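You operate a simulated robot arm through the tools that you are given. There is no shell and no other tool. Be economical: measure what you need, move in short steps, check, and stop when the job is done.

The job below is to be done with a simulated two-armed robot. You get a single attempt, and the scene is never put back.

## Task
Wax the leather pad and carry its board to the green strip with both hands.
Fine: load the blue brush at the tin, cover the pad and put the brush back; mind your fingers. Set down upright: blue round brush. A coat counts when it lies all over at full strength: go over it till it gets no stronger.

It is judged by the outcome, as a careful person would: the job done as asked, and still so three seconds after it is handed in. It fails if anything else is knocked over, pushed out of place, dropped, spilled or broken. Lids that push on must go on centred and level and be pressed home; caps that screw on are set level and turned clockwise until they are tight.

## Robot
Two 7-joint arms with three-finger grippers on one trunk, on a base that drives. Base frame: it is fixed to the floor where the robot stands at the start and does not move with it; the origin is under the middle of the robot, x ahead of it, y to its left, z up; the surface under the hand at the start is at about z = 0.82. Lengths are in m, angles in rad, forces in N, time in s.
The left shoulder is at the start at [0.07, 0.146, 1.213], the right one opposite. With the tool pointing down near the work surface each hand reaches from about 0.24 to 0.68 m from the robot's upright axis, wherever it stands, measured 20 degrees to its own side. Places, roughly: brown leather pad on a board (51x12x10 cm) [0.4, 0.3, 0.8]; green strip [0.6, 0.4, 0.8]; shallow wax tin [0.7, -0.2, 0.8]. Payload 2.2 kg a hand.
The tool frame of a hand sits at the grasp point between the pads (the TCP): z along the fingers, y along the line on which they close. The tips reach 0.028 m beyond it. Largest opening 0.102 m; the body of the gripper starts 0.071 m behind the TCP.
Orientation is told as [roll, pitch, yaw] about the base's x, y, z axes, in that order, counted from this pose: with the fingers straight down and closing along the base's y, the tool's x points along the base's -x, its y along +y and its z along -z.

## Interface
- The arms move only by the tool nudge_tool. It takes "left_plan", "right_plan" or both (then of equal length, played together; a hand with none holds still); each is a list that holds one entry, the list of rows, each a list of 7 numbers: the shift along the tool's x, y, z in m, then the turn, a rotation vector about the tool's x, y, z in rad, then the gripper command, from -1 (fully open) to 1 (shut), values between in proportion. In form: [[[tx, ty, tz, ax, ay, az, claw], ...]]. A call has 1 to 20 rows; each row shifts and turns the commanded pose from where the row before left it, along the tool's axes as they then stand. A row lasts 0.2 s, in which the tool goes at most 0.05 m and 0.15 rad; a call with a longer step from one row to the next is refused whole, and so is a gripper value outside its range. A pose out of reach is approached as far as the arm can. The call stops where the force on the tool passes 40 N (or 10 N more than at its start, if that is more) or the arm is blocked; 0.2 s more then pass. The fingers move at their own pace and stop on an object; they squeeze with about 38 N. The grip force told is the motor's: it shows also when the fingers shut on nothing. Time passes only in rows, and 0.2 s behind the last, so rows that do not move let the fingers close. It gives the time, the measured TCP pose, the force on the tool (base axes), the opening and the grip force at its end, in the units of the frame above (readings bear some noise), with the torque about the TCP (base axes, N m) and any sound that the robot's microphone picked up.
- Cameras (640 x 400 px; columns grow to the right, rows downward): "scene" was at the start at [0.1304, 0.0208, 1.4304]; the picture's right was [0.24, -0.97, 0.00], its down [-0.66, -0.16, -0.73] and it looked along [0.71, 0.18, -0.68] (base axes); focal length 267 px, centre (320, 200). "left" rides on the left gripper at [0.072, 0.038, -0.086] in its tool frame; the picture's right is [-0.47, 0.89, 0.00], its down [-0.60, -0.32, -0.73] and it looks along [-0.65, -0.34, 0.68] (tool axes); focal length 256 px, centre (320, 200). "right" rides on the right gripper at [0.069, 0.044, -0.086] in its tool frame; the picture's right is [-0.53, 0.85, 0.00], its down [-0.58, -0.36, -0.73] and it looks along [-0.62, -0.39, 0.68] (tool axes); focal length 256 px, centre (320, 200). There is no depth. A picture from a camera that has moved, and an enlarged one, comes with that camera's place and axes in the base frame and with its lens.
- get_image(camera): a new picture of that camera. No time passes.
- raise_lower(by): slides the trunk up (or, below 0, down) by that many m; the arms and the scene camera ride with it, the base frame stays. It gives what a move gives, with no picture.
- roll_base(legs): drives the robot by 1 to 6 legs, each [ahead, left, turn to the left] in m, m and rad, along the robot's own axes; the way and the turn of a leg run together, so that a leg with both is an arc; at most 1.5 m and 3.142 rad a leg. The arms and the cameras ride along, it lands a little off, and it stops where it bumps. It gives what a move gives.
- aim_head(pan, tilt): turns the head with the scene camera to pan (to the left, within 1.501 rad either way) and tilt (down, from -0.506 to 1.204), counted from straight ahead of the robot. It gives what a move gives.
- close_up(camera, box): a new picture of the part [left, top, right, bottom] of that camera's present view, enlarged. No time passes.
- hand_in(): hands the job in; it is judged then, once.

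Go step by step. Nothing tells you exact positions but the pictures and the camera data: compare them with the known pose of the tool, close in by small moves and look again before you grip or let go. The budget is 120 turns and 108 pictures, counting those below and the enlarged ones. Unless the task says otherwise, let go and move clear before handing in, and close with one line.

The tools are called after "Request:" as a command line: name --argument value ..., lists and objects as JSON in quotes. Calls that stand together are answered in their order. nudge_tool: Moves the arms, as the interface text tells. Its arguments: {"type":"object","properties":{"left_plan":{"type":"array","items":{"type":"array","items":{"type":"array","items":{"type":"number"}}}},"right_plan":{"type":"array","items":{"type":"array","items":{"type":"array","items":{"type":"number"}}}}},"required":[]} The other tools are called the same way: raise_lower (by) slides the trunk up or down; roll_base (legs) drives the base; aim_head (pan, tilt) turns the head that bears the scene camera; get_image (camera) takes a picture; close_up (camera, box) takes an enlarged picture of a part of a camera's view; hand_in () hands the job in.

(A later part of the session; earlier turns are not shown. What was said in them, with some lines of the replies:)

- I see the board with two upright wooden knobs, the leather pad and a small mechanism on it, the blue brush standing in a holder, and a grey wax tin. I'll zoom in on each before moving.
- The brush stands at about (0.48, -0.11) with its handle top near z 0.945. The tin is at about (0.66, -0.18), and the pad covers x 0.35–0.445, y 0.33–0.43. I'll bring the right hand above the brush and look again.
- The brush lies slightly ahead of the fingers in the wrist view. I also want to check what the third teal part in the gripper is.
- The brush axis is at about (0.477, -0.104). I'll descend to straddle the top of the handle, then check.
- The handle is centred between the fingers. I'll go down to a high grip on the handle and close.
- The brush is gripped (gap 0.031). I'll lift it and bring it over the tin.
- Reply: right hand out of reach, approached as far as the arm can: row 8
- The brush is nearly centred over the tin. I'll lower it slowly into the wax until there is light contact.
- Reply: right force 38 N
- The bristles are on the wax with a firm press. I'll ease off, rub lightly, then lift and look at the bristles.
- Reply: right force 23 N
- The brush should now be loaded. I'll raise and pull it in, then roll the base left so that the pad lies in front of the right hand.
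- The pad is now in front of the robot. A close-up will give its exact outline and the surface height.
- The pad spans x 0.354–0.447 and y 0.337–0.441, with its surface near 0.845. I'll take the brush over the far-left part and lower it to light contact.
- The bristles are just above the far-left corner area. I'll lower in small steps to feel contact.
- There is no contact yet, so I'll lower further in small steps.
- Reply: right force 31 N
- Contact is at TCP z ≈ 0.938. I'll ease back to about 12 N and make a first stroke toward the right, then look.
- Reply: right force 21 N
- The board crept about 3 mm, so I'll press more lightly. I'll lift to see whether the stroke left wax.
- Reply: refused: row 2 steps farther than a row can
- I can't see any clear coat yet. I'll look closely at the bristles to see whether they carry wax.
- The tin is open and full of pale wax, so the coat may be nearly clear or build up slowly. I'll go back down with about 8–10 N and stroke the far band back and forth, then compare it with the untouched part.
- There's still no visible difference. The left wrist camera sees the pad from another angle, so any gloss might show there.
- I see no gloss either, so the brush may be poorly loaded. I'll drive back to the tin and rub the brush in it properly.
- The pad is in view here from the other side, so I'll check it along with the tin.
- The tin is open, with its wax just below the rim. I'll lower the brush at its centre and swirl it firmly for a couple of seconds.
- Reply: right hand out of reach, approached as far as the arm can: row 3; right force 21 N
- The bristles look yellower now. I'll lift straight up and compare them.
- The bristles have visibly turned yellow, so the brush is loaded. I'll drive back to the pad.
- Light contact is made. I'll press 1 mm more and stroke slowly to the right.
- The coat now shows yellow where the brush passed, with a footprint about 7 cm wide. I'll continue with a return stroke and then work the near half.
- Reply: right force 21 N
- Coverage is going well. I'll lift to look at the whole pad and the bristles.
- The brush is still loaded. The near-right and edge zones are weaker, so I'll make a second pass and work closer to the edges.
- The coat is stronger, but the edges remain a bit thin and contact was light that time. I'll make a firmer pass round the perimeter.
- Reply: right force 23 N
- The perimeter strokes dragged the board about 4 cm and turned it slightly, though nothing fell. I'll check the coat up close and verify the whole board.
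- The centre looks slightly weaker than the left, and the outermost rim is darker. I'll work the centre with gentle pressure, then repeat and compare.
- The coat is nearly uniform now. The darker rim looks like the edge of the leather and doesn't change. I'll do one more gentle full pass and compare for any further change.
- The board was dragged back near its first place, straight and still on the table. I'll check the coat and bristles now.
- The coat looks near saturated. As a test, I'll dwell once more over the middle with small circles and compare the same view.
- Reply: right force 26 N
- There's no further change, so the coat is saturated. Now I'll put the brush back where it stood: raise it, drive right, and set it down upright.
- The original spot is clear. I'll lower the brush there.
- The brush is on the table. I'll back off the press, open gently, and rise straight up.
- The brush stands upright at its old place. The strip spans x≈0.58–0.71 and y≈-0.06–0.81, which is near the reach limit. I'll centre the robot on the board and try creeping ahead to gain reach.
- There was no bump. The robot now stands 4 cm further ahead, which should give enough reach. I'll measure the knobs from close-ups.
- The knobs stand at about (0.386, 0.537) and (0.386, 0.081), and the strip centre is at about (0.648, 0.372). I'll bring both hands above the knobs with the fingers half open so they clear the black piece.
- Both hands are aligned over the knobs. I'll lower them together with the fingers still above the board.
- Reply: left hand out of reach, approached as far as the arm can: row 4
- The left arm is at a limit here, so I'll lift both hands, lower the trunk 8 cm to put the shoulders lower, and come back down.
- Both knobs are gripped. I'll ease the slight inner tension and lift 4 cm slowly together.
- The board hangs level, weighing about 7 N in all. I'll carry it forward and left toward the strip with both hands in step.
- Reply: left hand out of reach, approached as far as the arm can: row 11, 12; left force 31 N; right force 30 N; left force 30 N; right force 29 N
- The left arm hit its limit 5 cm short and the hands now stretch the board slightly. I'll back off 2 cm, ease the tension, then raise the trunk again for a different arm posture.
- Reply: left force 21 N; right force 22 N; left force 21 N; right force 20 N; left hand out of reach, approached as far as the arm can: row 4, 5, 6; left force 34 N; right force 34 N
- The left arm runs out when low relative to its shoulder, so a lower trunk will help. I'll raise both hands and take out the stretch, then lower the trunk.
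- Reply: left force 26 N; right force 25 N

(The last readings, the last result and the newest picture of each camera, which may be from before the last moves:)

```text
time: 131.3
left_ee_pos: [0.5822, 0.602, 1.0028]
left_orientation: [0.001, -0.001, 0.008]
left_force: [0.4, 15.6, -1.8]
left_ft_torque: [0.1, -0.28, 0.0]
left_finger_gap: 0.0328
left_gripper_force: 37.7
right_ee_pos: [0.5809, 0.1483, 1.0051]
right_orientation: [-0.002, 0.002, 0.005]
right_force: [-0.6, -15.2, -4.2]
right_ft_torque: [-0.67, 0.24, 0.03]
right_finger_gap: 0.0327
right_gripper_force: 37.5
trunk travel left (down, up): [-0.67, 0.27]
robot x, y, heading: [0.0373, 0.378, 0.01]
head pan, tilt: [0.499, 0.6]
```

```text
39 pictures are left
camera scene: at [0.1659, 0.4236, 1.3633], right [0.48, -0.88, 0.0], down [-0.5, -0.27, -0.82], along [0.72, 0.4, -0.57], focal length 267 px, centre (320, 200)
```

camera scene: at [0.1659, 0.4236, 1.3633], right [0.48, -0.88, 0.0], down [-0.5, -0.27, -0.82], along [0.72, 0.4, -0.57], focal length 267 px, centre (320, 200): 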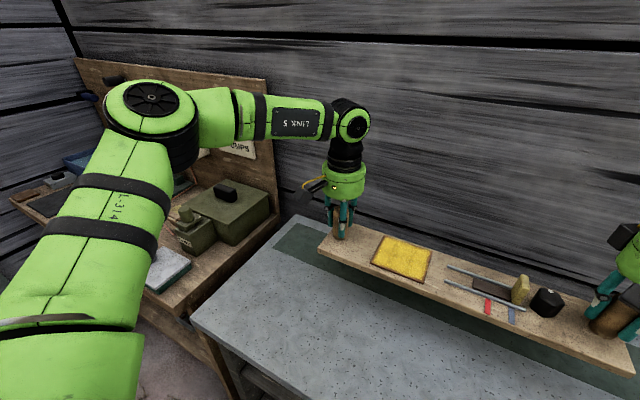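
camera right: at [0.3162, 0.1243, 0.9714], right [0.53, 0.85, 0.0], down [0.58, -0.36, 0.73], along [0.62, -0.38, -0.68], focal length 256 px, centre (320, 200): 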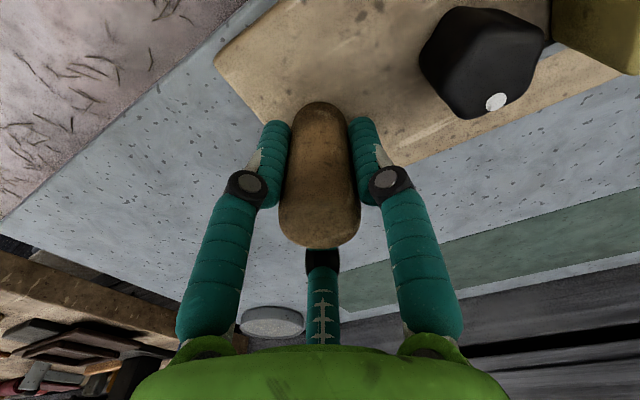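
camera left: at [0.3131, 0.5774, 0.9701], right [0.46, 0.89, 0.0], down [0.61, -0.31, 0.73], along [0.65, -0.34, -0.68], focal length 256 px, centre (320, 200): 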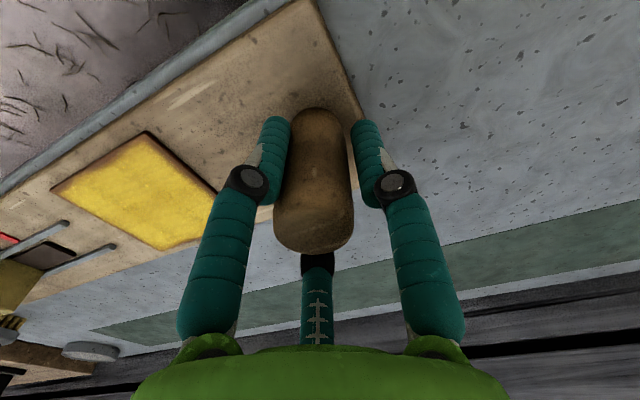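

The board is held level at z≈1.0. The left elbow is folded outward rather than stretched, so I'll try advancing at this height, where that arm can unfold, and lower afterwards.

Request:
nudge_tool --left_plan '[[[-0.01, 0.001, 0, 0, 0, 0, 1], [-0.015, 0.0005, 0, 0, 0, 0, 1], [-0.015, 0, 0, 0, 0, 0, 1], [-0.015, 0, 0, 0, 0, 0, 1], [0, 0, 0, 0, 0, 0, 1]]]' --right_plan '[[[-0.01, -0.001, 0, 0, 0, 0, 1], [-0.015, -0.0005, 0, 0, 0, 0, 1], [-0.015, 0, 0, 0, 0, 0, 1], [-0.015, 0, 0, 0, 0, 0, 1], [0, 0, 0, 0, 0, 0, 1]]]'

```text
time: 132.5
left_ee_pos: [0.6036, 0.6079, 1.0032]
left_orientation: [-0.008, -0.002, -0.002]
left_force: [2.4, -27.4, -2.3]
left_ft_torque: [-0.56, -0.13, 0.03]
left_finger_gap: 0.0328
left_gripper_force: 38.2
left hand out of reach, approached as far as the arm can: row 2, 3, 4
right_ee_pos: [0.6365, 0.1526, 1.0042]
right_orientation: [0.01, -0.001, 0.017]
right_force: [-2.6, 27.7, -2.2]
right_ft_torque: [0.55, 0.14, 0.13]
right_finger_gap: 0.033
right_gripper_force: 38.1
trunk travel left (down, up): [-0.67, 0.27]
robot x, y, heading: [0.0371, 0.3802, 0.005]
head pan, tilt: [0.499, 0.6]
```

The left arm still stops at x≈0.60. The strip is long, so I can set the board further right. I'll back up, square it, shift it 6 cm to the right, and test the left reach there.

Request:
nudge_tool --left_plan '[[[0.02, -0.004, 0, 0, 0, 0, 1], [0.015, -0.004, 0, 0, 0, 0, 1], [0.005, -0.012, 0, 0, 0, 0, 1], [0, -0.015, 0, 0, 0, 0, 1], [0, -0.015, 0, 0, 0, 0, 1], [0, -0.015, 0, 0, 0, 0, 1], [0, 0, 0, 0, 0, 0, 1], [0, 0, 0, 0, 0, 0, 1]]]' --right_plan '[[[0.02, 0, 0, 0, 0, 0, 1], [0.02, -0.002, 0, 0, 0, 0, 1], [0.01, -0.012, 0, 0, 0, 0, 1], [0, -0.015, 0, 0, 0, 0, 1], [0, -0.015, 0, 0, 0, 0, 1], [0, -0.015, 0, 0, 0, 0, 1], [0, 0, 0, 0, 0, 0, 1], [0, 0, 0, 0, 0, 0, 1]]]'

```text
time: 134.3
left_ee_pos: [0.5601, 0.5454, 1.0022]
left_orientation: [-0.01, -0.004, 0.006]
left_force: [2.6, -30.6, -3.2]
left_ft_torque: [-0.55, 0.14, 0.29]
left_finger_gap: 0.0329
left_gripper_force: 37.8
left hand out of reach, approached as far as the arm can: row 6
right_ee_pos: [0.5856, 0.0909, 1.001]
right_orientation: [0.008, 0.003, 0.015]
right_force: [-2.9, 31.1, -3.5]
right_ft_torque: [0.63, -0.08, 0.06]
right_finger_gap: 0.0331
right_gripper_force: 37.8
trunk travel left (down, up): [-0.67, 0.27]
robot x, y, heading: [0.0366, 0.3822, 0.011]
head pan, tilt: [0.499, 0.6]
```

Moving right makes it worse, so the left arm gains forward reach further left. I'll move the board left instead, squaring it on the way, and check how much clearance the base has ahead.

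Request:
nudge_tool --left_plan '[[[0, 0.008, 0, 0, 0, 0, 1], [0, 0.012, 0, 0, 0, 0, 1], [-0.006, 0.014, 0, 0, 0, 0, 1], [-0.006, 0.015, 0, 0, 0, 0, 1], [-0.006, 0.015, 0, 0, 0, 0, 1], [-0.006, 0.015, 0, 0, 0, 0, 1], [0, 0.015, 0, 0, 0, 0, 1], [0, 0, 0, 0, 0, 0, 1], [0, 0, 0, 0, 0, 0, 1]]]' --right_plan '[[[0, 0.01, 0, 0, 0, 0, 1], [0, 0.014, 0, 0, 0, 0, 1], [0, 0.015, 0, 0, 0, 0, 1], [0, 0.015, 0, 0, 0, 0, 1], [0, 0.015, 0, 0, 0, 0, 1], [0, 0.015, 0, 0, 0, 0, 1], [0, 0.015, 0, 0, 0, 0, 1], [0, 0, 0, 0, 0, 0, 1], [0, 0, 0, 0, 0, 0, 1]]]'

Request:
aim_head --pan 0 --tilt 1.2

Request:
get_image --camera "scene"

```text
time: 136.3
left_ee_pos: [0.5845, 0.6426, 1.0017]
left_orientation: [-0.005, 0.002, 0.007]
left_force: [-1.5, -19.1, -2.3]
left_ft_torque: [-0.47, 0.3, -0.21]
left_finger_gap: 0.0331
left_gripper_force: 37.7
right_ee_pos: [0.5843, 0.187, 1.0023]
right_orientation: [0.003, 0.002, 0.01]
right_force: [0.5, 20.7, -3.7]
right_ft_torque: [0.26, -0.24, -0.05]
right_finger_gap: 0.0329
right_gripper_force: 38.2
trunk travel left (down, up): [-0.67, 0.27]
robot x, y, heading: [0.0386, 0.3759, 0.007]
head pan, tilt: [0.499, 0.6]
```

```text
time: 137.3
left_ee_pos: [0.5839, 0.6411, 1.0033]
left_orientation: [-0.004, 0.002, 0.008]
left_force: [-1.1, -18.8, -3.5]
left_ft_torque: [-0.65, -0.01, 0.01]
left_finger_gap: 0.0331
left_gripper_force: 38.1
right_ee_pos: [0.5838, 0.1874, 1.0019]
right_orientation: [0.001, 0.0, 0.008]
right_force: [-0.1, 19.0, -3.7]
right_ft_torque: [0.44, 0.02, -0.07]
right_finger_gap: 0.0332
right_gripper_force: 38.2
trunk travel left (down, up): [-0.67, 0.27]
robot x, y, heading: [0.0377, 0.3772, 0.013]
head pan, tilt: [0.0, 1.201]
```

```text
38 pictures are left
camera scene: at [0.1446, 0.3813, 1.3187], right [0.01, -1.0, 0.0], down [-0.93, -0.01, -0.36], along [0.36, 0.0, -0.93], focal length 267 px, centre (320, 200)
```

scene: 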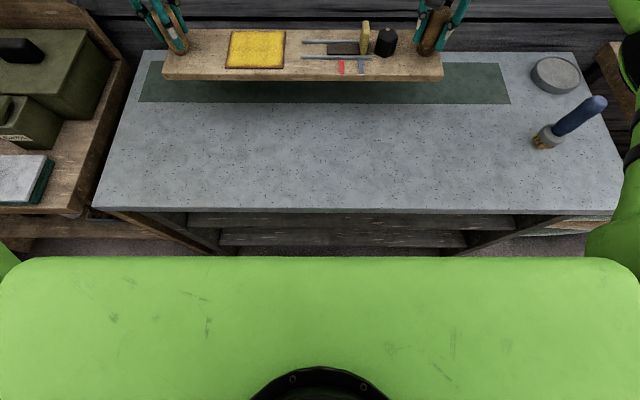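

The board is square again at x≈0.584. I'll relieve the stretch, move another 7 cm left, and then advance.

Request:
nudge_tool --left_plan '[[[0, 0.008, 0, 0, 0, 0, 1], [0, 0.014, 0, 0, 0, 0, 1], [0, 0.015, 0, 0, 0, 0, 1], [0, 0.015, 0, 0, 0, 0, 1], [0, 0.015, 0, 0, 0, 0, 1], [0, 0.005, 0, 0, 0, 0, 1], [0, 0, 0, 0, 0, 0, 1], [-0.01, 0, 0, 0, 0, 0, 1], [-0.01, 0, 0, 0, 0, 0, 1], [-0.01, 0, 0, 0, 0, 0, 1], [0, 0, 0, 0, 0, 0, 1]]]' --right_plan '[[[0, 0.011, 0, 0, 0, 0, 1], [0, 0.015, 0, 0, 0, 0, 1], [0, 0.015, 0, 0, 0, 0, 1], [0, 0.015, 0, 0, 0, 0, 1], [0, 0.015, 0, 0, 0, 0, 1], [0, 0.005, 0, 0, 0, 0, 1], [0, 0, 0, 0, 0, 0, 1], [-0.01, 0, 0, 0, 0, 0, 1], [-0.01, 0, 0, 0, 0, 0, 1], [-0.01, 0, 0, 0, 0, 0, 1], [0, 0, 0, 0, 0, 0, 1]]]'

```text
time: 139.7
left_ee_pos: [0.616, 0.716, 1.0032]
left_orientation: [0.001, 0.0, 0.01]
left_force: [0.7, 7.0, -1.8]
left_ft_torque: [-0.1, -0.08, -0.02]
left_finger_gap: 0.033
left_gripper_force: 37.5
right_ee_pos: [0.6144, 0.262, 1.0024]
right_orientation: [-0.003, -0.001, 0.007]
right_force: [0.5, -6.5, -4.0]
right_ft_torque: [-0.25, 0.0, -0.09]
right_finger_gap: 0.0331
right_gripper_force: 37.9
trunk travel left (down, up): [-0.67, 0.27]
robot x, y, heading: [0.0349, 0.3772, 0.007]
head pan, tilt: [0.0, 1.201]
```

No limit flagged and the forces are low. I'll advance another 3 cm.

Request:
nudge_tool --left_plan '[[[-0.01, 0, 0, 0, 0, 0, 1], [-0.01, 0, 0, 0, 0, 0, 1], [-0.009, 0, 0, 0, 0, 0, 1], [0, 0, 0.02, 0, 0, 0, 1], [0, 0, 0.02, 0, 0, 0, 1], [0, 0, 0.02, 0, 0, 0, 1], [0, 0, 0, 0, 0, 0, 1]]]' --right_plan '[[[-0.01, 0, 0, 0, 0, 0, 1], [-0.01, 0, 0, 0, 0, 0, 1], [-0.009, 0, 0, 0, 0, 0, 1], [0, 0, 0.02, 0, 0, 0, 1], [0, 0, 0.02, 0, 0, 0, 1], [0, 0, 0.02, 0, 0, 0, 1], [0, 0, 0, 0, 0, 0, 1]]]'

Request:
aim_head --pan 0.15 --tilt 0.7

Request:
get_image --camera "scene"

```text
time: 141.3
left_ee_pos: [0.6284, 0.7169, 0.9433]
left_orientation: [0.003, -0.001, 0.004]
left_force: [0.3, 8.6, -3.2]
left_ft_torque: [0.55, -0.2, 0.02]
left_finger_gap: 0.033
left_gripper_force: 38.7
left hand out of reach, approached as far as the arm can: row 3, 5, 6
right_ee_pos: [0.6447, 0.2622, 0.9429]
right_orientation: [0.0, 0.0, 0.005]
right_force: [-1.2, -10.0, -1.6]
right_ft_torque: [-0.16, 0.19, 0.31]
right_finger_gap: 0.033
right_gripper_force: 38.2
trunk travel left (down, up): [-0.67, 0.27]
robot x, y, heading: [0.0382, 0.379, 0.009]
head pan, tilt: [0.0, 1.201]
```

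```text
time: 142.2
left_ee_pos: [0.6287, 0.7166, 0.9445]
left_orientation: [0.0, -0.002, 0.008]
left_force: [-0.9, 9.3, -3.0]
left_ft_torque: [0.3, 0.07, -0.16]
left_finger_gap: 0.0326
left_gripper_force: 37.9
right_ee_pos: [0.6444, 0.2637, 0.9419]
right_orientation: [0.0, 0.0, 0.005]
right_force: [1.2, -10.1, -3.6]
right_ft_torque: [-0.2, -0.07, -0.12]
right_finger_gap: 0.033
right_gripper_force: 37.9
trunk travel left (down, up): [-0.67, 0.27]
robot x, y, heading: [0.0388, 0.3782, 0.01]
head pan, tilt: [0.15, 0.7]
```

```text
37 pictures are left
camera scene: at [0.1726, 0.3943, 1.3545], right [0.16, -0.99, 0.0], down [-0.64, -0.1, -0.76], along [0.75, 0.12, -0.65], focal length 267 px, centre (320, 200)
```

scene: 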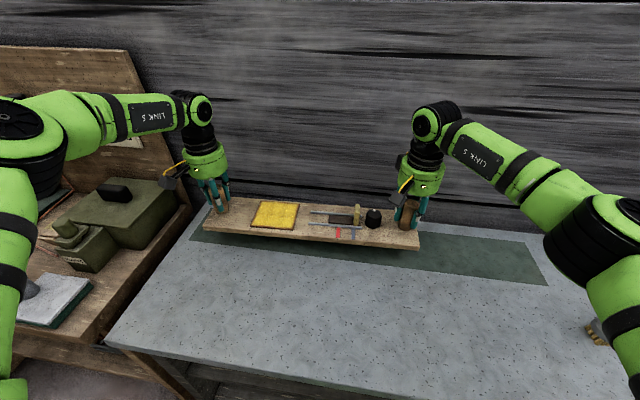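

I'm close: the left arm lags 1.6 cm. Another 2.5 cm to the left should give it the reach, and the board still stays inside the strip.

Request:
nudge_tool --left_plan '[[[0, 0.01, -0.005, 0, 0, 0, 1], [0, 0.01, -0.005, 0, 0, 0, 1], [-0.004, 0.008, -0.005, 0, 0, 0, 1], [-0.005, 0, 0, 0, 0, 0, 1], [-0.005, 0, 0, 0, 0, 0, 1], [0, 0, 0, 0, 0, 0, 1]]]' --right_plan '[[[0, 0.009, -0.005, 0, 0, 0, 1], [0, 0.009, -0.005, 0, 0, 0, 1], [0, 0.008, -0.005, 0, 0, 0, 1], [0, 0, 0, 0, 0, 0, 1], [0, 0, 0, 0, 0, 0, 1], [0, 0, 0, 0, 0, 0, 1]]]'

```text
time: 143.6
left_ee_pos: [0.6292, 0.741, 0.9589]
left_orientation: [0.007, -0.003, 0.009]
left_force: [-2.0, 17.7, -4.2]
left_ft_torque: [0.34, 0.11, -0.2]
left_finger_gap: 0.0332
left_gripper_force: 38.0
left hand out of reach, approached as far as the arm can: row 3, 4, 5
right_ee_pos: [0.6439, 0.2884, 0.9576]
right_orientation: [-0.003, 0.003, 0.004]
right_force: [1.5, -17.4, -1.8]
right_ft_torque: [0.02, -0.1, -0.15]
right_finger_gap: 0.0328
right_gripper_force: 37.9
trunk travel left (down, up): [-0.67, 0.27]
robot x, y, heading: [0.0364, 0.3763, 0.01]
head pan, tilt: [0.15, 0.7]
```

That's now pure stretch. The best spot is around left y≈0.69 with the trunk lower, and the elbow has good clearance over the boxes. I'll go back right 4 cm, raise the hands, and lower the trunk 8 cm more.

Request:
nudge_tool --left_plan '[[[0.004, -0.01, -0.01, 0, 0, 0, 1], [0, -0.014, -0.02, 0, 0, 0, 1], [0, -0.015, -0.02, 0, 0, 0, 1], [0, -0.003, -0.02, 0, 0, 0, 1], [0, 0, 0, 0, 0, 0, 1], [0, 0, 0, 0, 0, 0, 1]]]' --right_plan '[[[0.01, -0.012, -0.01, 0, 0, 0, 1], [0.01, -0.015, -0.02, 0, 0, 0, 1], [0, -0.015, -0.02, 0, 0, 0, 1], [0, -0.003, -0.02, 0, 0, 0, 1], [0, 0, 0, 0, 0, 0, 1], [0, 0, 0, 0, 0, 0, 1]]]'

Request:
raise_lower --by -0.08

Request:
get_image --camera "scene"

```text
time: 145.0
left_ee_pos: [0.6264, 0.6967, 1.0313]
left_orientation: [0.002, 0.002, 0.01]
left_force: [-0.3, 14.2, -3.0]
left_ft_torque: [0.47, 0.42, -0.12]
left_finger_gap: 0.033
left_gripper_force: 37.9
right_ee_pos: [0.6237, 0.2441, 1.028]
right_orientation: [-0.001, -0.001, 0.007]
right_force: [0.5, -13.5, -3.2]
right_ft_torque: [-0.35, -0.39, -0.1]
right_finger_gap: 0.0328
right_gripper_force: 38.2
trunk travel left (down, up): [-0.67, 0.27]
robot x, y, heading: [0.0375, 0.3755, 0.008]
head pan, tilt: [0.15, 0.7]
```

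```text
time: 146.2
left_ee_pos: [0.6264, 0.6972, 0.9524]
left_orientation: [0.004, -0.002, 0.008]
left_force: [-0.9, 14.2, -2.8]
left_ft_torque: [0.51, 0.1, -0.14]
left_finger_gap: 0.0331
left_gripper_force: 38.1
right_ee_pos: [0.6236, 0.2436, 0.9472]
right_orientation: [-0.001, 0.001, 0.009]
right_force: [0.3, -12.6, -2.9]
right_ft_torque: [-0.25, -0.07, -0.1]
right_finger_gap: 0.0328
right_gripper_force: 38.3
trunk travel left (down, up): [-0.59, 0.35]
robot x, y, heading: [0.0401, 0.3795, 0.007]
head pan, tilt: [0.15, 0.7]
```

```text
36 pictures are left
camera scene: at [0.1722, 0.3943, 1.2747], right [0.16, -0.99, 0.0], down [-0.64, -0.1, -0.76], along [0.76, 0.12, -0.64], focal length 267 px, centre (320, 200)
```

scene: 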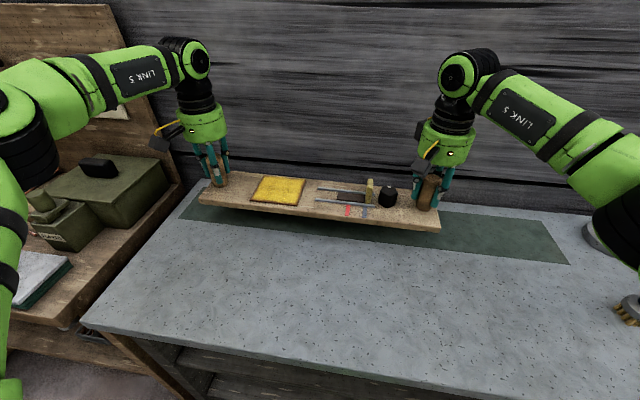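

The board is square and hanging level over the strip. I'll ease the slight squeeze and advance 2 cm.

Request:
nudge_tool --left_plan '[[[-0.006, 0.001, 0.001, 0, 0, 0, 1], [-0.006, 0.0005, 0.002, 0, 0, 0, 1], [-0.006, 0, 0.001, 0, 0, 0, 1], [0, 0, 0, 0, 0, 0, 1]]]' --right_plan '[[[-0.006, -0.001, 0, 0, 0, 0, 1], [-0.007, -0.0005, 0, 0, 0, 0, 1], [-0.007, 0, 0, 0, 0, 0, 1], [0, 0, 0, 0, 0, 0, 1]]]'

```text
time: 147.2
left_ee_pos: [0.6326, 0.6975, 0.9474]
left_orientation: [-0.005, -0.001, 0.003]
left_force: [0.8, -0.5, -1.2]
left_ft_torque: [-0.49, -0.53, 0.27]
left_finger_gap: 0.0327
left_gripper_force: 37.5
left hand out of reach, approached as far as the arm can: row 2, 3
right_ee_pos: [0.6436, 0.2436, 0.9466]
right_orientation: [0.003, 0.0, 0.011]
right_force: [-1.4, 1.8, -3.6]
right_ft_torque: [0.09, 0.52, 0.37]
right_finger_gap: 0.0329
right_gripper_force: 37.9
trunk travel left (down, up): [-0.59, 0.35]
robot x, y, heading: [0.038, 0.3787, 0.005]
head pan, tilt: [0.15, 0.7]
```

The left arm is now limited by plain distance. Moving the board 4 cm right and lowering should bring it in reach.

Request:
nudge_tool --left_plan '[[[0.002, -0.01, 0.01, 0, 0, 0, 1], [0, -0.012, 0.01, 0, 0, 0, 1], [0, -0.012, 0.01, 0, 0, 0, 1], [0, -0.008, 0.005, 0, 0, 0, 1], [-0.004, 0, 0, 0, 0, 0, 1], [-0.004, 0, 0, 0, 0, 0, 1], [0, 0, 0, 0, 0, 0, 1]]]' --right_plan '[[[0, -0.01, 0.01, 0, 0, 0, 1], [0, -0.012, 0.01, 0, 0, 0, 1], [0, -0.012, 0.01, 0, 0, 0, 1], [0, -0.008, 0.005, 0, 0, 0, 1], [0, 0, 0, 0, 0, 0, 1], [0, 0, 0, 0, 0, 0, 1], [0, 0, 0, 0, 0, 0, 1]]]'

```text
time: 148.8
left_ee_pos: [0.6227, 0.6565, 0.9118]
left_orientation: [-0.007, 0.001, 0.0]
left_force: [0.5, -25.1, -3.3]
left_ft_torque: [-0.08, 0.03, -0.25]
left_finger_gap: 0.0332
left_gripper_force: 38.2
left hand out of reach, approached as far as the arm can: row 3, 5, 6
right_ee_pos: [0.6438, 0.2025, 0.9129]
right_orientation: [0.005, 0.003, 0.011]
right_force: [0.0, 24.8, -3.4]
right_ft_torque: [0.3, -0.02, -0.2]
right_finger_gap: 0.033
right_gripper_force: 38.2
trunk travel left (down, up): [-0.59, 0.35]
robot x, y, heading: [0.0411, 0.3814, 0.011]
head pan, tilt: [0.15, 0.7]
```

The remaining gap is about 2 cm, so I'll square the board at x≈0.628 and creep the base 2 cm ahead.

Request:
nudge_tool --left_plan '[[[0.002, 0.008, -0.01, 0, 0, 0, 1], [0, 0.01, -0.01, 0, 0, 0, 1], [0, 0.009, -0.005, 0, 0, 0, 1], [0, 0, 0, 0, 0, 0, 1], [0, 0, 0, 0, 0, 0, 1]]]' --right_plan '[[[0.006, 0.01, -0.01, 0, 0, 0, 1], [0.006, 0.011, -0.01, 0, 0, 0, 1], [0.005, 0.01, -0.005, 0, 0, 0, 1], [0, 0, 0, 0, 0, 0, 1], [0, 0, 0, 0, 0, 0, 1]]]'

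Request:
roll_base --legs '[[0.02, 0, 0]]'

```text
time: 150.0
left_ee_pos: [0.6227, 0.6857, 0.9385]
left_orientation: [-0.004, 0.003, 0.008]
left_force: [-0.7, -18.8, -1.1]
left_ft_torque: [-0.69, 0.4, -0.19]
left_finger_gap: 0.0329
left_gripper_force: 37.9
right_ee_pos: [0.6265, 0.2312, 0.9368]
right_orientation: [0.002, 0.001, 0.007]
right_force: [1.0, 18.1, -3.9]
right_ft_torque: [0.47, -0.38, -0.17]
right_finger_gap: 0.0331
right_gripper_force: 37.7
trunk travel left (down, up): [-0.59, 0.35]
robot x, y, heading: [0.0382, 0.3763, 0.007]
head pan, tilt: [0.15, 0.7]
```

```text
time: 150.8
left_ee_pos: [0.6404, 0.6854, 0.9411]
left_orientation: [-0.003, -0.001, 0.007]
left_force: [0.3, -17.6, -1.9]
left_ft_torque: [-0.53, 0.09, 0.0]
left_finger_gap: 0.0332
left_gripper_force: 37.9
right_ee_pos: [0.6436, 0.2307, 0.9399]
right_orientation: [0.002, -0.002, 0.007]
right_force: [-0.5, 17.8, -3.4]
right_ft_torque: [0.44, -0.13, -0.13]
right_finger_gap: 0.0329
right_gripper_force: 38.0
trunk travel left (down, up): [-0.59, 0.35]
robot x, y, heading: [0.0589, 0.3821, 0.008]
head pan, tilt: [0.15, 0.7]
```

No bump. I'll take one more centimetre for slack, then square the board, relieve the stretch, and look from above the strip.

Request:
roll_base --legs '[[0.01, 0, 0]]'

Request:
nudge_tool --left_plan '[[[0.002, -0.001, 0.01, 0, 0, 0, 1], [0.001, -0.001, 0.01, 0, 0, 0, 1], [0, 0, 0, 0, 0, 0, 1]]]' --right_plan '[[[0.003, 0.001, 0.01, 0, 0, 0, 1], [0.003, 0, 0.01, 0, 0, 0, 1], [0, 0, 0, 0, 0, 0, 1]]]'

Request:
aim_head --pan 0.13 --tilt 0.75

Request:
get_image --camera "scene"

```text
time: 151.6
left_ee_pos: [0.6445, 0.6848, 0.937]
left_orientation: [-0.004, 0.005, 0.006]
left_force: [-0.9, -0.8, -2.5]
left_ft_torque: [-0.07, -0.07, 0.0]
left_finger_gap: 0.033
left_gripper_force: 37.7
right_ee_pos: [0.6488, 0.2309, 0.9352]
right_orientation: [0.002, 0.004, 0.009]
right_force: [0.3, 0.9, -3.6]
right_ft_torque: [0.17, 0.08, -0.05]
right_finger_gap: 0.0331
right_gripper_force: 38.2
trunk travel left (down, up): [-0.59, 0.35]
robot x, y, heading: [0.0575, 0.3827, 0.009]
head pan, tilt: [0.15, 0.7]
stopped in leg 1: the robot was blocked; the commanded pose is now the measured one
```

```text
time: 152.4
left_ee_pos: [0.6409, 0.6848, 0.9162]
left_orientation: [0.0, 0.002, 0.007]
left_force: [-1.8, 8.2, -1.9]
left_ft_torque: [0.19, 0.09, -0.38]
left_finger_gap: 0.033
left_gripper_force: 38.0
right_ee_pos: [0.6418, 0.2304, 0.9154]
right_orientation: [-0.001, 0.002, 0.005]
right_force: [1.9, -8.2, -2.5]
right_ft_torque: [-0.17, -0.11, -0.38]
right_finger_gap: 0.0329
right_gripper_force: 38.3
trunk travel left (down, up): [-0.59, 0.35]
robot x, y, heading: [0.0609, 0.3803, 0.013]
head pan, tilt: [0.15, 0.7]
```

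```text
time: 153.0
left_ee_pos: [0.6411, 0.684, 0.9158]
left_orientation: [-0.001, 0.003, 0.009]
left_force: [-1.3, 11.9, -2.9]
left_ft_torque: [0.48, 0.37, -0.23]
left_finger_gap: 0.033
left_gripper_force: 38.4
right_ee_pos: [0.6419, 0.2298, 0.9162]
right_orientation: [0.0, 0.002, 0.006]
right_force: [0.5, -13.7, -2.3]
right_ft_torque: [-0.35, -0.32, -0.21]
right_finger_gap: 0.0326
right_gripper_force: 37.6
trunk travel left (down, up): [-0.59, 0.35]
robot x, y, heading: [0.0605, 0.3766, 0.006]
head pan, tilt: [0.129, 0.75]
```

```text
35 pictures are left
camera scene: at [0.193, 0.3924, 1.2704], right [0.14, -0.99, 0.0], down [-0.68, -0.09, -0.73], along [0.72, 0.1, -0.68], focal length 267 px, centre (320, 200)
```

scene: 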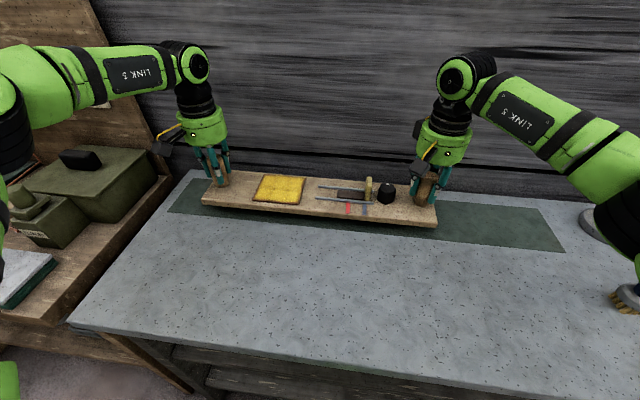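

The base touched the table gently, and that's its limit. The board needs 5 mm more forward and can then be lowered, so I'll do that in small steps.

Request:
nudge_tool --left_plan '[[[-0.003, 0.001, 0, 0, 0, 0, 1], [-0.003, 0.0005, 0, 0, 0, 0, 1], [0, 0, 0.01, 0, 0, 0, 1], [0, 0, 0.008, 0, 0, 0, 1], [0, 0, 0.006, 0, 0, 0, 1], [0, 0, 0, 0, 0, 0, 1]]]' --right_plan '[[[-0.003, -0.001, 0, 0, 0, 0, 1], [-0.003, -0.0005, 0, 0, 0, 0, 1], [0, 0, 0.01, 0, 0, 0, 1], [0, 0, 0.008, 0, 0, 0, 1], [0, 0, 0.006, 0, 0, 0, 1], [0, 0, 0, 0, 0, 0, 1]]]'

Request:
close_up --camera "scene" --box '[150, 140, 350, 265]'

Request:
close_up --camera "scene" --box '[310, 140, 510, 265]'

```text
time: 154.4
left_ee_pos: [0.6462, 0.6847, 0.894]
left_orientation: [-0.004, 0.002, 0.005]
left_force: [-0.3, 6.5, -0.7]
left_ft_torque: [-0.29, -0.23, -0.04]
left_finger_gap: 0.0329
left_gripper_force: 38.2
right_ee_pos: [0.6488, 0.231, 0.8924]
right_orientation: [0.002, 0.005, 0.008]
right_force: [-0.4, -5.9, -4.2]
right_ft_torque: [-0.5, 0.19, 0.07]
right_finger_gap: 0.0329
right_gripper_force: 38.3
trunk travel left (down, up): [-0.59, 0.35]
robot x, y, heading: [0.062, 0.3781, 0.009]
head pan, tilt: [0.129, 0.75]
```

```text
3.20 times, centred on (250, 202) of scene
camera zoom: at [0.1929, 0.3923, 1.2704], right [0.14, -0.99, 0.0], down [-0.68, -0.09, -0.73], along [0.72, 0.1, -0.68], focal length 854 px, centre (544, 192)
```

zoom: 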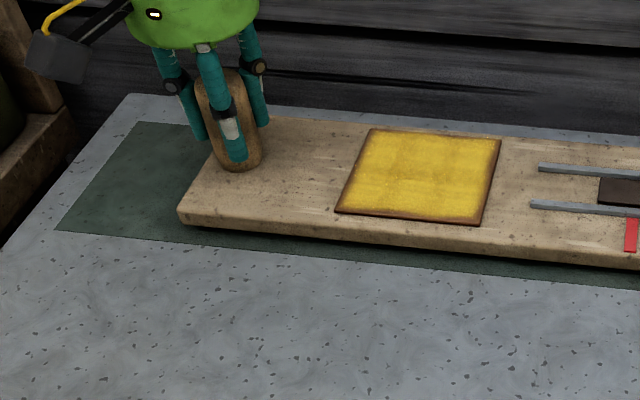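

```text
3.20 times, centred on (410, 202) of scene
camera zoom: at [0.1929, 0.3923, 1.2704], right [0.14, -0.99, 0.0], down [-0.68, -0.09, -0.73], along [0.72, 0.1, -0.68], focal length 854 px, centre (32, 192)
```

zoom: 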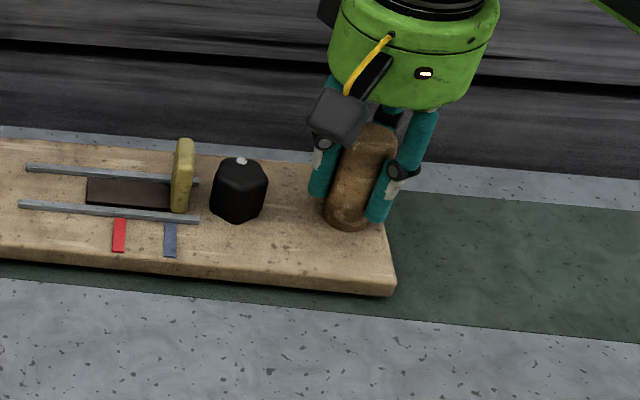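

The board's front edge is about 1 cm inside the strip's front edge, so it sits slightly too far forward. I'll pull back 4 mm and lower to contact.

Request:
nudge_tool --left_plan '[[[0.003, 0.0005, 0, 0, 0, 0, 1], [0, 0, 0.004, 0, 0, 0, 1], [0, 0, 0.002, 0, 0, 0, 1], [0, 0, 0, 0, 0, 0, 1]]]' --right_plan '[[[0.005, 0, 0, 0, 0, 0, 1], [0, 0, 0.003, 0, 0, 0, 1], [0, 0, 0.002, 0, 0, 0, 1], [0, 0, 0, 0, 0, 0, 1]]]'

Request:
nudge_tool --left_plan '[[[0, 0, 0.002, 0, 0, 0, 1], [0, 0, 0, 0, 0, 0, 1]]]' --right_plan '[[[0, 0, 0.002, 0, 0, 0, 1], [0, 0, 0, 0, 0, 0, 1]]]'

```text
time: 155.4
left_ee_pos: [0.6448, 0.6852, 0.8877]
left_orientation: [-0.005, 0.003, 0.005]
left_force: [-1.7, 1.5, -2.6]
left_ft_torque: [-0.05, 0.21, -0.42]
left_finger_gap: 0.033
left_gripper_force: 37.8
right_ee_pos: [0.6425, 0.2311, 0.8869]
right_orientation: [0.003, 0.002, 0.007]
right_force: [0.8, -1.9, -3.3]
right_ft_torque: [-0.21, -0.23, -0.37]
right_finger_gap: 0.0329
right_gripper_force: 38.1
trunk travel left (down, up): [-0.59, 0.35]
robot x, y, heading: [0.0574, 0.3814, 0.008]
head pan, tilt: [0.129, 0.75]
```

```text
time: 156.0
left_ee_pos: [0.644, 0.6859, 0.8865]
left_orientation: [-0.003, 0.002, 0.008]
left_force: [-0.1, 1.6, -1.6]
left_ft_torque: [-0.4, 0.09, -0.09]
left_finger_gap: 0.0329
left_gripper_force: 38.4
right_ee_pos: [0.6418, 0.2313, 0.8875]
right_orientation: [0.003, 0.001, 0.009]
right_force: [3.9, -1.6, 5.7]
right_ft_torque: [-0.67, 0.25, -0.02]
right_finger_gap: 0.033
right_gripper_force: 38.5
trunk travel left (down, up): [-0.59, 0.35]
robot x, y, heading: [0.061, 0.3781, 0.007]
head pan, tilt: [0.129, 0.75]
```

Request:
nudge_tool --left_plan '[[[0, 0, 0.002, 0, 0, 0, 1], [0, 0, 0, 0, 0, 0, 1]]]'

Request:
close_up --camera "scene" --box '[150, 140, 350, 265]'

Request:
close_up --camera "scene" --box '[310, 140, 510, 265]'

```text
time: 156.6
left_ee_pos: [0.6439, 0.6851, 0.8846]
left_orientation: [0.0, -0.002, 0.007]
left_force: [4.3, 4.3, 10.0]
left_ft_torque: [0.2, 0.75, -0.2]
left_finger_gap: 0.033
left_gripper_force: 37.8
right_ee_pos: [0.6416, 0.2309, 0.8878]
right_orientation: [0.003, 0.001, 0.005]
right_force: [5.2, -0.5, 6.4]
right_ft_torque: [-0.2, -0.01, -0.15]
right_finger_gap: 0.0328
right_gripper_force: 38.1
trunk travel left (down, up): [-0.59, 0.35]
robot x, y, heading: [0.0624, 0.3812, 0.008]
head pan, tilt: [0.129, 0.75]
```

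```text
3.20 times, centred on (250, 202) of scene
camera zoom: at [0.1914, 0.3924, 1.2708], right [0.14, -0.99, 0.0], down [-0.68, -0.09, -0.73], along [0.72, 0.1, -0.68], focal length 854 px, centre (544, 192)
```

zoom: 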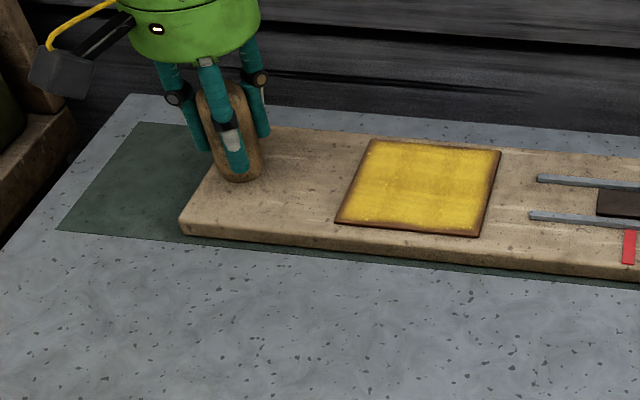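

```text
3.20 times, centred on (410, 202) of scene
camera zoom: at [0.1914, 0.3924, 1.2708], right [0.14, -0.99, 0.0], down [-0.68, -0.09, -0.73], along [0.72, 0.1, -0.68], focal length 854 px, centre (32, 192)
```

zoom: 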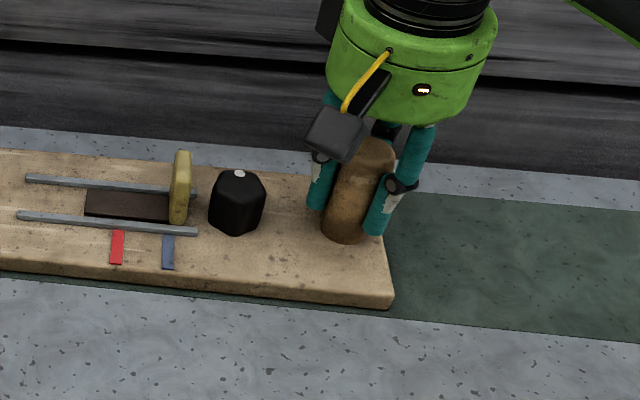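

The board rests inside the strip and looks well aligned. I'll ease off, open the fingers only partly so they clear the black piece, and rise straight up.

Request:
nudge_tool --left_plan '[[[0, 0, -0.001, 0, 0, 0, 1], [0, 0, 0, 0, 0, 0, 0.25], [0, 0, 0, 0, 0, 0, 0], [0, 0, 0, 0, 0, 0, -0.2], [0, 0, 0, 0, 0, 0, -0.2], [0, 0, -0.01, 0, 0, 0, -0.2], [0, 0, -0.03, 0, 0, 0, -0.2], [0, 0, -0.03, 0, 0, 0, -0.2], [0, 0, -0.03, 0, 0, 0, -0.2], [0, 0, 0, 0, 0, 0, -0.2]]]' --right_plan '[[[0, 0, -0.001, 0, 0, 0, 1], [0, 0, 0, 0, 0, 0, 0.25], [0, 0, 0, 0, 0, 0, 0], [0, 0, 0, 0, 0, 0, -0.2], [0, 0, 0, 0, 0, 0, -0.2], [0, 0, -0.01, 0, 0, 0, -0.2], [0, 0, -0.03, 0, 0, 0, -0.2], [0, 0, -0.03, 0, 0, 0, -0.2], [0, 0, -0.03, 0, 0, 0, -0.2], [0, 0, 0, 0, 0, 0, -0.2]]]'

Request:
get_image --camera "scene"

```text
time: 158.8
left_ee_pos: [0.644, 0.6855, 0.9847]
left_orientation: [-0.004, 0.005, 0.008]
left_force: [0.0, 0.6, 0.2]
left_ft_torque: [0.01, 0.02, 0.0]
left_finger_gap: 0.0611
left_gripper_force: 0.0
right_ee_pos: [0.6431, 0.2312, 0.9878]
right_orientation: [0.001, 0.003, 0.008]
right_force: [-0.2, 0.7, 0.6]
right_ft_torque: [0.01, 0.01, -0.02]
right_finger_gap: 0.0611
right_gripper_force: 0.1
trunk travel left (down, up): [-0.59, 0.35]
robot x, y, heading: [0.0608, 0.38, 0.004]
head pan, tilt: [0.129, 0.75]
```

```text
30 pictures are left
camera scene: at [0.1926, 0.3922, 1.2704], right [0.14, -0.99, 0.0], down [-0.68, -0.09, -0.73], along [0.72, 0.1, -0.68], focal length 267 px, centre (320, 200)
```

scene: 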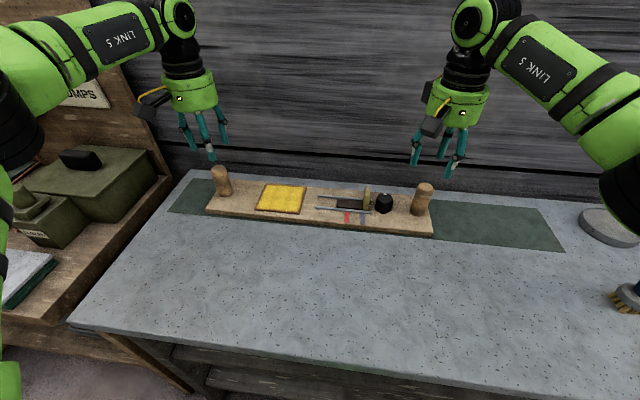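

The hands are clear. I'll raise them more, back the base off the table, and check the pad, the brush and the tin.

Request:
nudge_tool --left_plan '[[[0, 0, -0.04, 0, 0, 0, -0.2], [0, 0, -0.04, 0, 0, 0, -0.2], [0, 0, 0, 0, 0, 0, -0.2]]]' --right_plan '[[[0, 0, -0.04, 0, 0, 0, -0.2], [0, 0, -0.04, 0, 0, 0, -0.2], [0, 0, 0, 0, 0, 0, -0.2]]]'

Request:
roll_base --legs '[[-0.1, 0, 0]]'

Request:
aim_head --pan -0.2 --tilt 0.7

Request:
get_image --camera "scene"

```text
time: 159.6
left_ee_pos: [0.6213, 0.692, 1.0663]
left_orientation: [-0.002, 0.003, 0.005]
left_force: [0.3, -0.4, -1.1]
left_ft_torque: [-0.02, 0.02, -0.02]
left_finger_gap: 0.0612
left_gripper_force: 0.1
left hand out of reach, approached as far as the arm can: row 1, 2
right_ee_pos: [0.6452, 0.2299, 1.0664]
right_orientation: [0.001, 0.003, 0.006]
right_force: [0.7, -0.3, 0.1]
right_ft_torque: [0.01, 0.01, 0.0]
right_finger_gap: 0.0611
right_gripper_force: 0.1
trunk travel left (down, up): [-0.59, 0.35]
robot x, y, heading: [0.0588, 0.3797, 0.008]
head pan, tilt: [0.129, 0.75]
```

```text
time: 160.7
left_ee_pos: [0.5234, 0.6924, 1.0676]
left_orientation: [-0.003, 0.004, 0.009]
left_force: [0.1, 0.2, 0.6]
left_ft_torque: [0.01, -0.02, 0.02]
left_finger_gap: 0.061
left_gripper_force: 0.1
right_ee_pos: [0.5465, 0.2318, 1.0646]
right_orientation: [0.001, 0.002, 0.009]
right_force: [0.4, 1.4, -0.3]
right_ft_torque: [0.0, -0.02, -0.04]
right_finger_gap: 0.0611
right_gripper_force: 0.0
trunk travel left (down, up): [-0.59, 0.35]
robot x, y, heading: [-0.0416, 0.3753, 0.01]
head pan, tilt: [0.129, 0.75]
```

```text
time: 161.6
left_ee_pos: [0.5217, 0.6938, 1.067]
left_orientation: [-0.003, 0.001, 0.009]
left_force: [1.4, -1.0, 0.3]
left_ft_torque: [0.03, 0.01, 0.01]
left_finger_gap: 0.0613
left_gripper_force: 0.1
right_ee_pos: [0.5462, 0.2306, 1.0665]
right_orientation: [0.002, 0.002, 0.007]
right_force: [0.5, 0.5, -0.1]
right_ft_torque: [0.01, 0.0, -0.04]
right_finger_gap: 0.061
right_gripper_force: 0.1
trunk travel left (down, up): [-0.59, 0.35]
robot x, y, heading: [-0.0391, 0.3786, 0.007]
head pan, tilt: [-0.201, 0.7]
```

```text
29 pictures are left
camera scene: at [0.0949, 0.3642, 1.2747], right [-0.19, -0.98, 0.0], down [-0.63, 0.12, -0.76], along [0.75, -0.15, -0.64], focal length 267 px, centre (320, 200)
```

scene: 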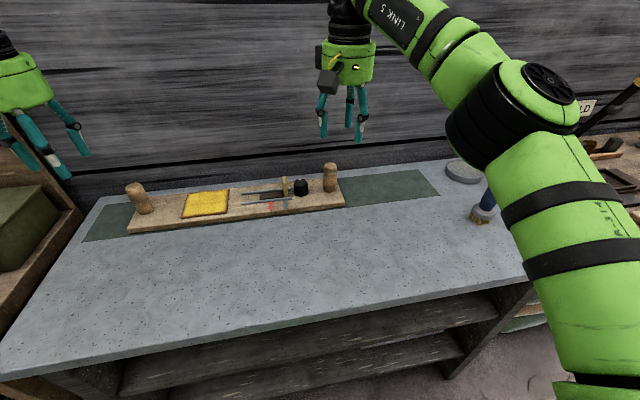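

The brush still stands and the tin is in place. One last close-up of the board on the strip and the coat.

Request:
close_up --camera "scene" --box '[70, 150, 450, 260]'

Request:
close_up --camera "scene" --box '[170, 180, 250, 230]'

Request:
close_up --camera "scene" --box '[420, 140, 516, 240]'

```text
1.68 times, centred on (260, 205) of scene
camera zoom: at [0.0949, 0.3642, 1.2747], right [-0.19, -0.98, 0.0], down [-0.63, 0.12, -0.76], along [0.75, -0.15, -0.64], focal length 449 px, centre (421, 192)
```

zoom: 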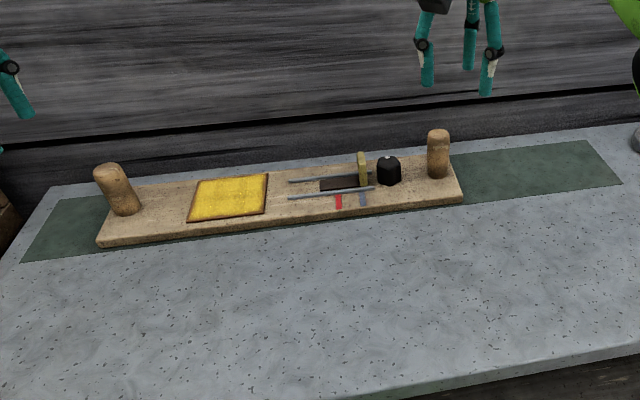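

```text
8.00 times, centred on (210, 205) of scene
camera zoom: at [0.0949, 0.3642, 1.2747], right [-0.19, -0.98, 0.0], down [-0.63, 0.12, -0.76], along [0.75, -0.15, -0.64], focal length 2134 px, centre (1200, 160)
```

zoom: 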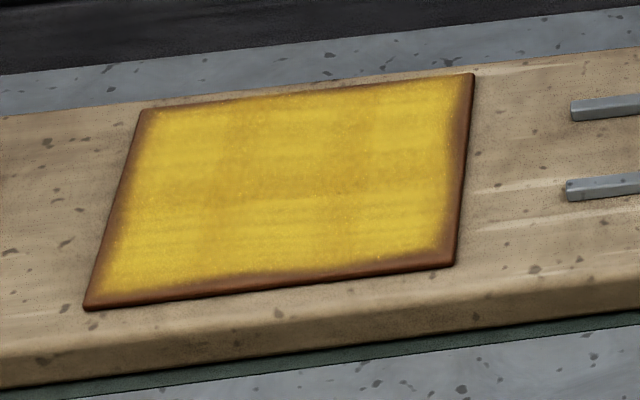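

```text
4.00 times, centred on (468, 190) of scene
camera zoom: at [0.0949, 0.3642, 1.2747], right [-0.19, -0.98, 0.0], down [-0.63, 0.12, -0.76], along [0.75, -0.15, -0.64], focal length 1067 px, centre (-272, 240)
```

zoom: 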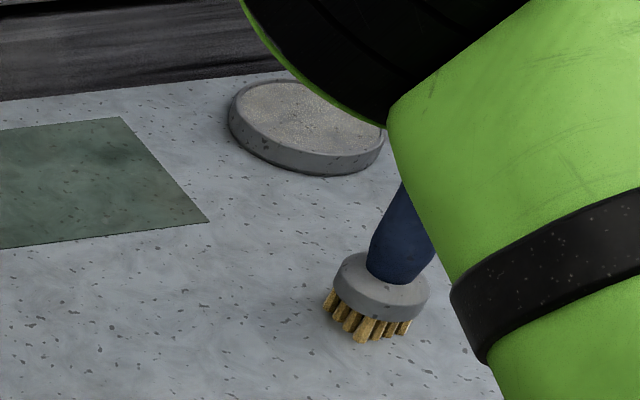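

The board sits square inside the green strip with the pad evenly coated. The brush stands upright at its place, the tin is undisturbed and both hands are clear, so I'm handing in.

Request:
hand_in

```text
The job is handed in.
```

The leather pad is waxed, the blue brush stands upright back at its place, and both hands carried the board to the green strip; I've handed the job in.
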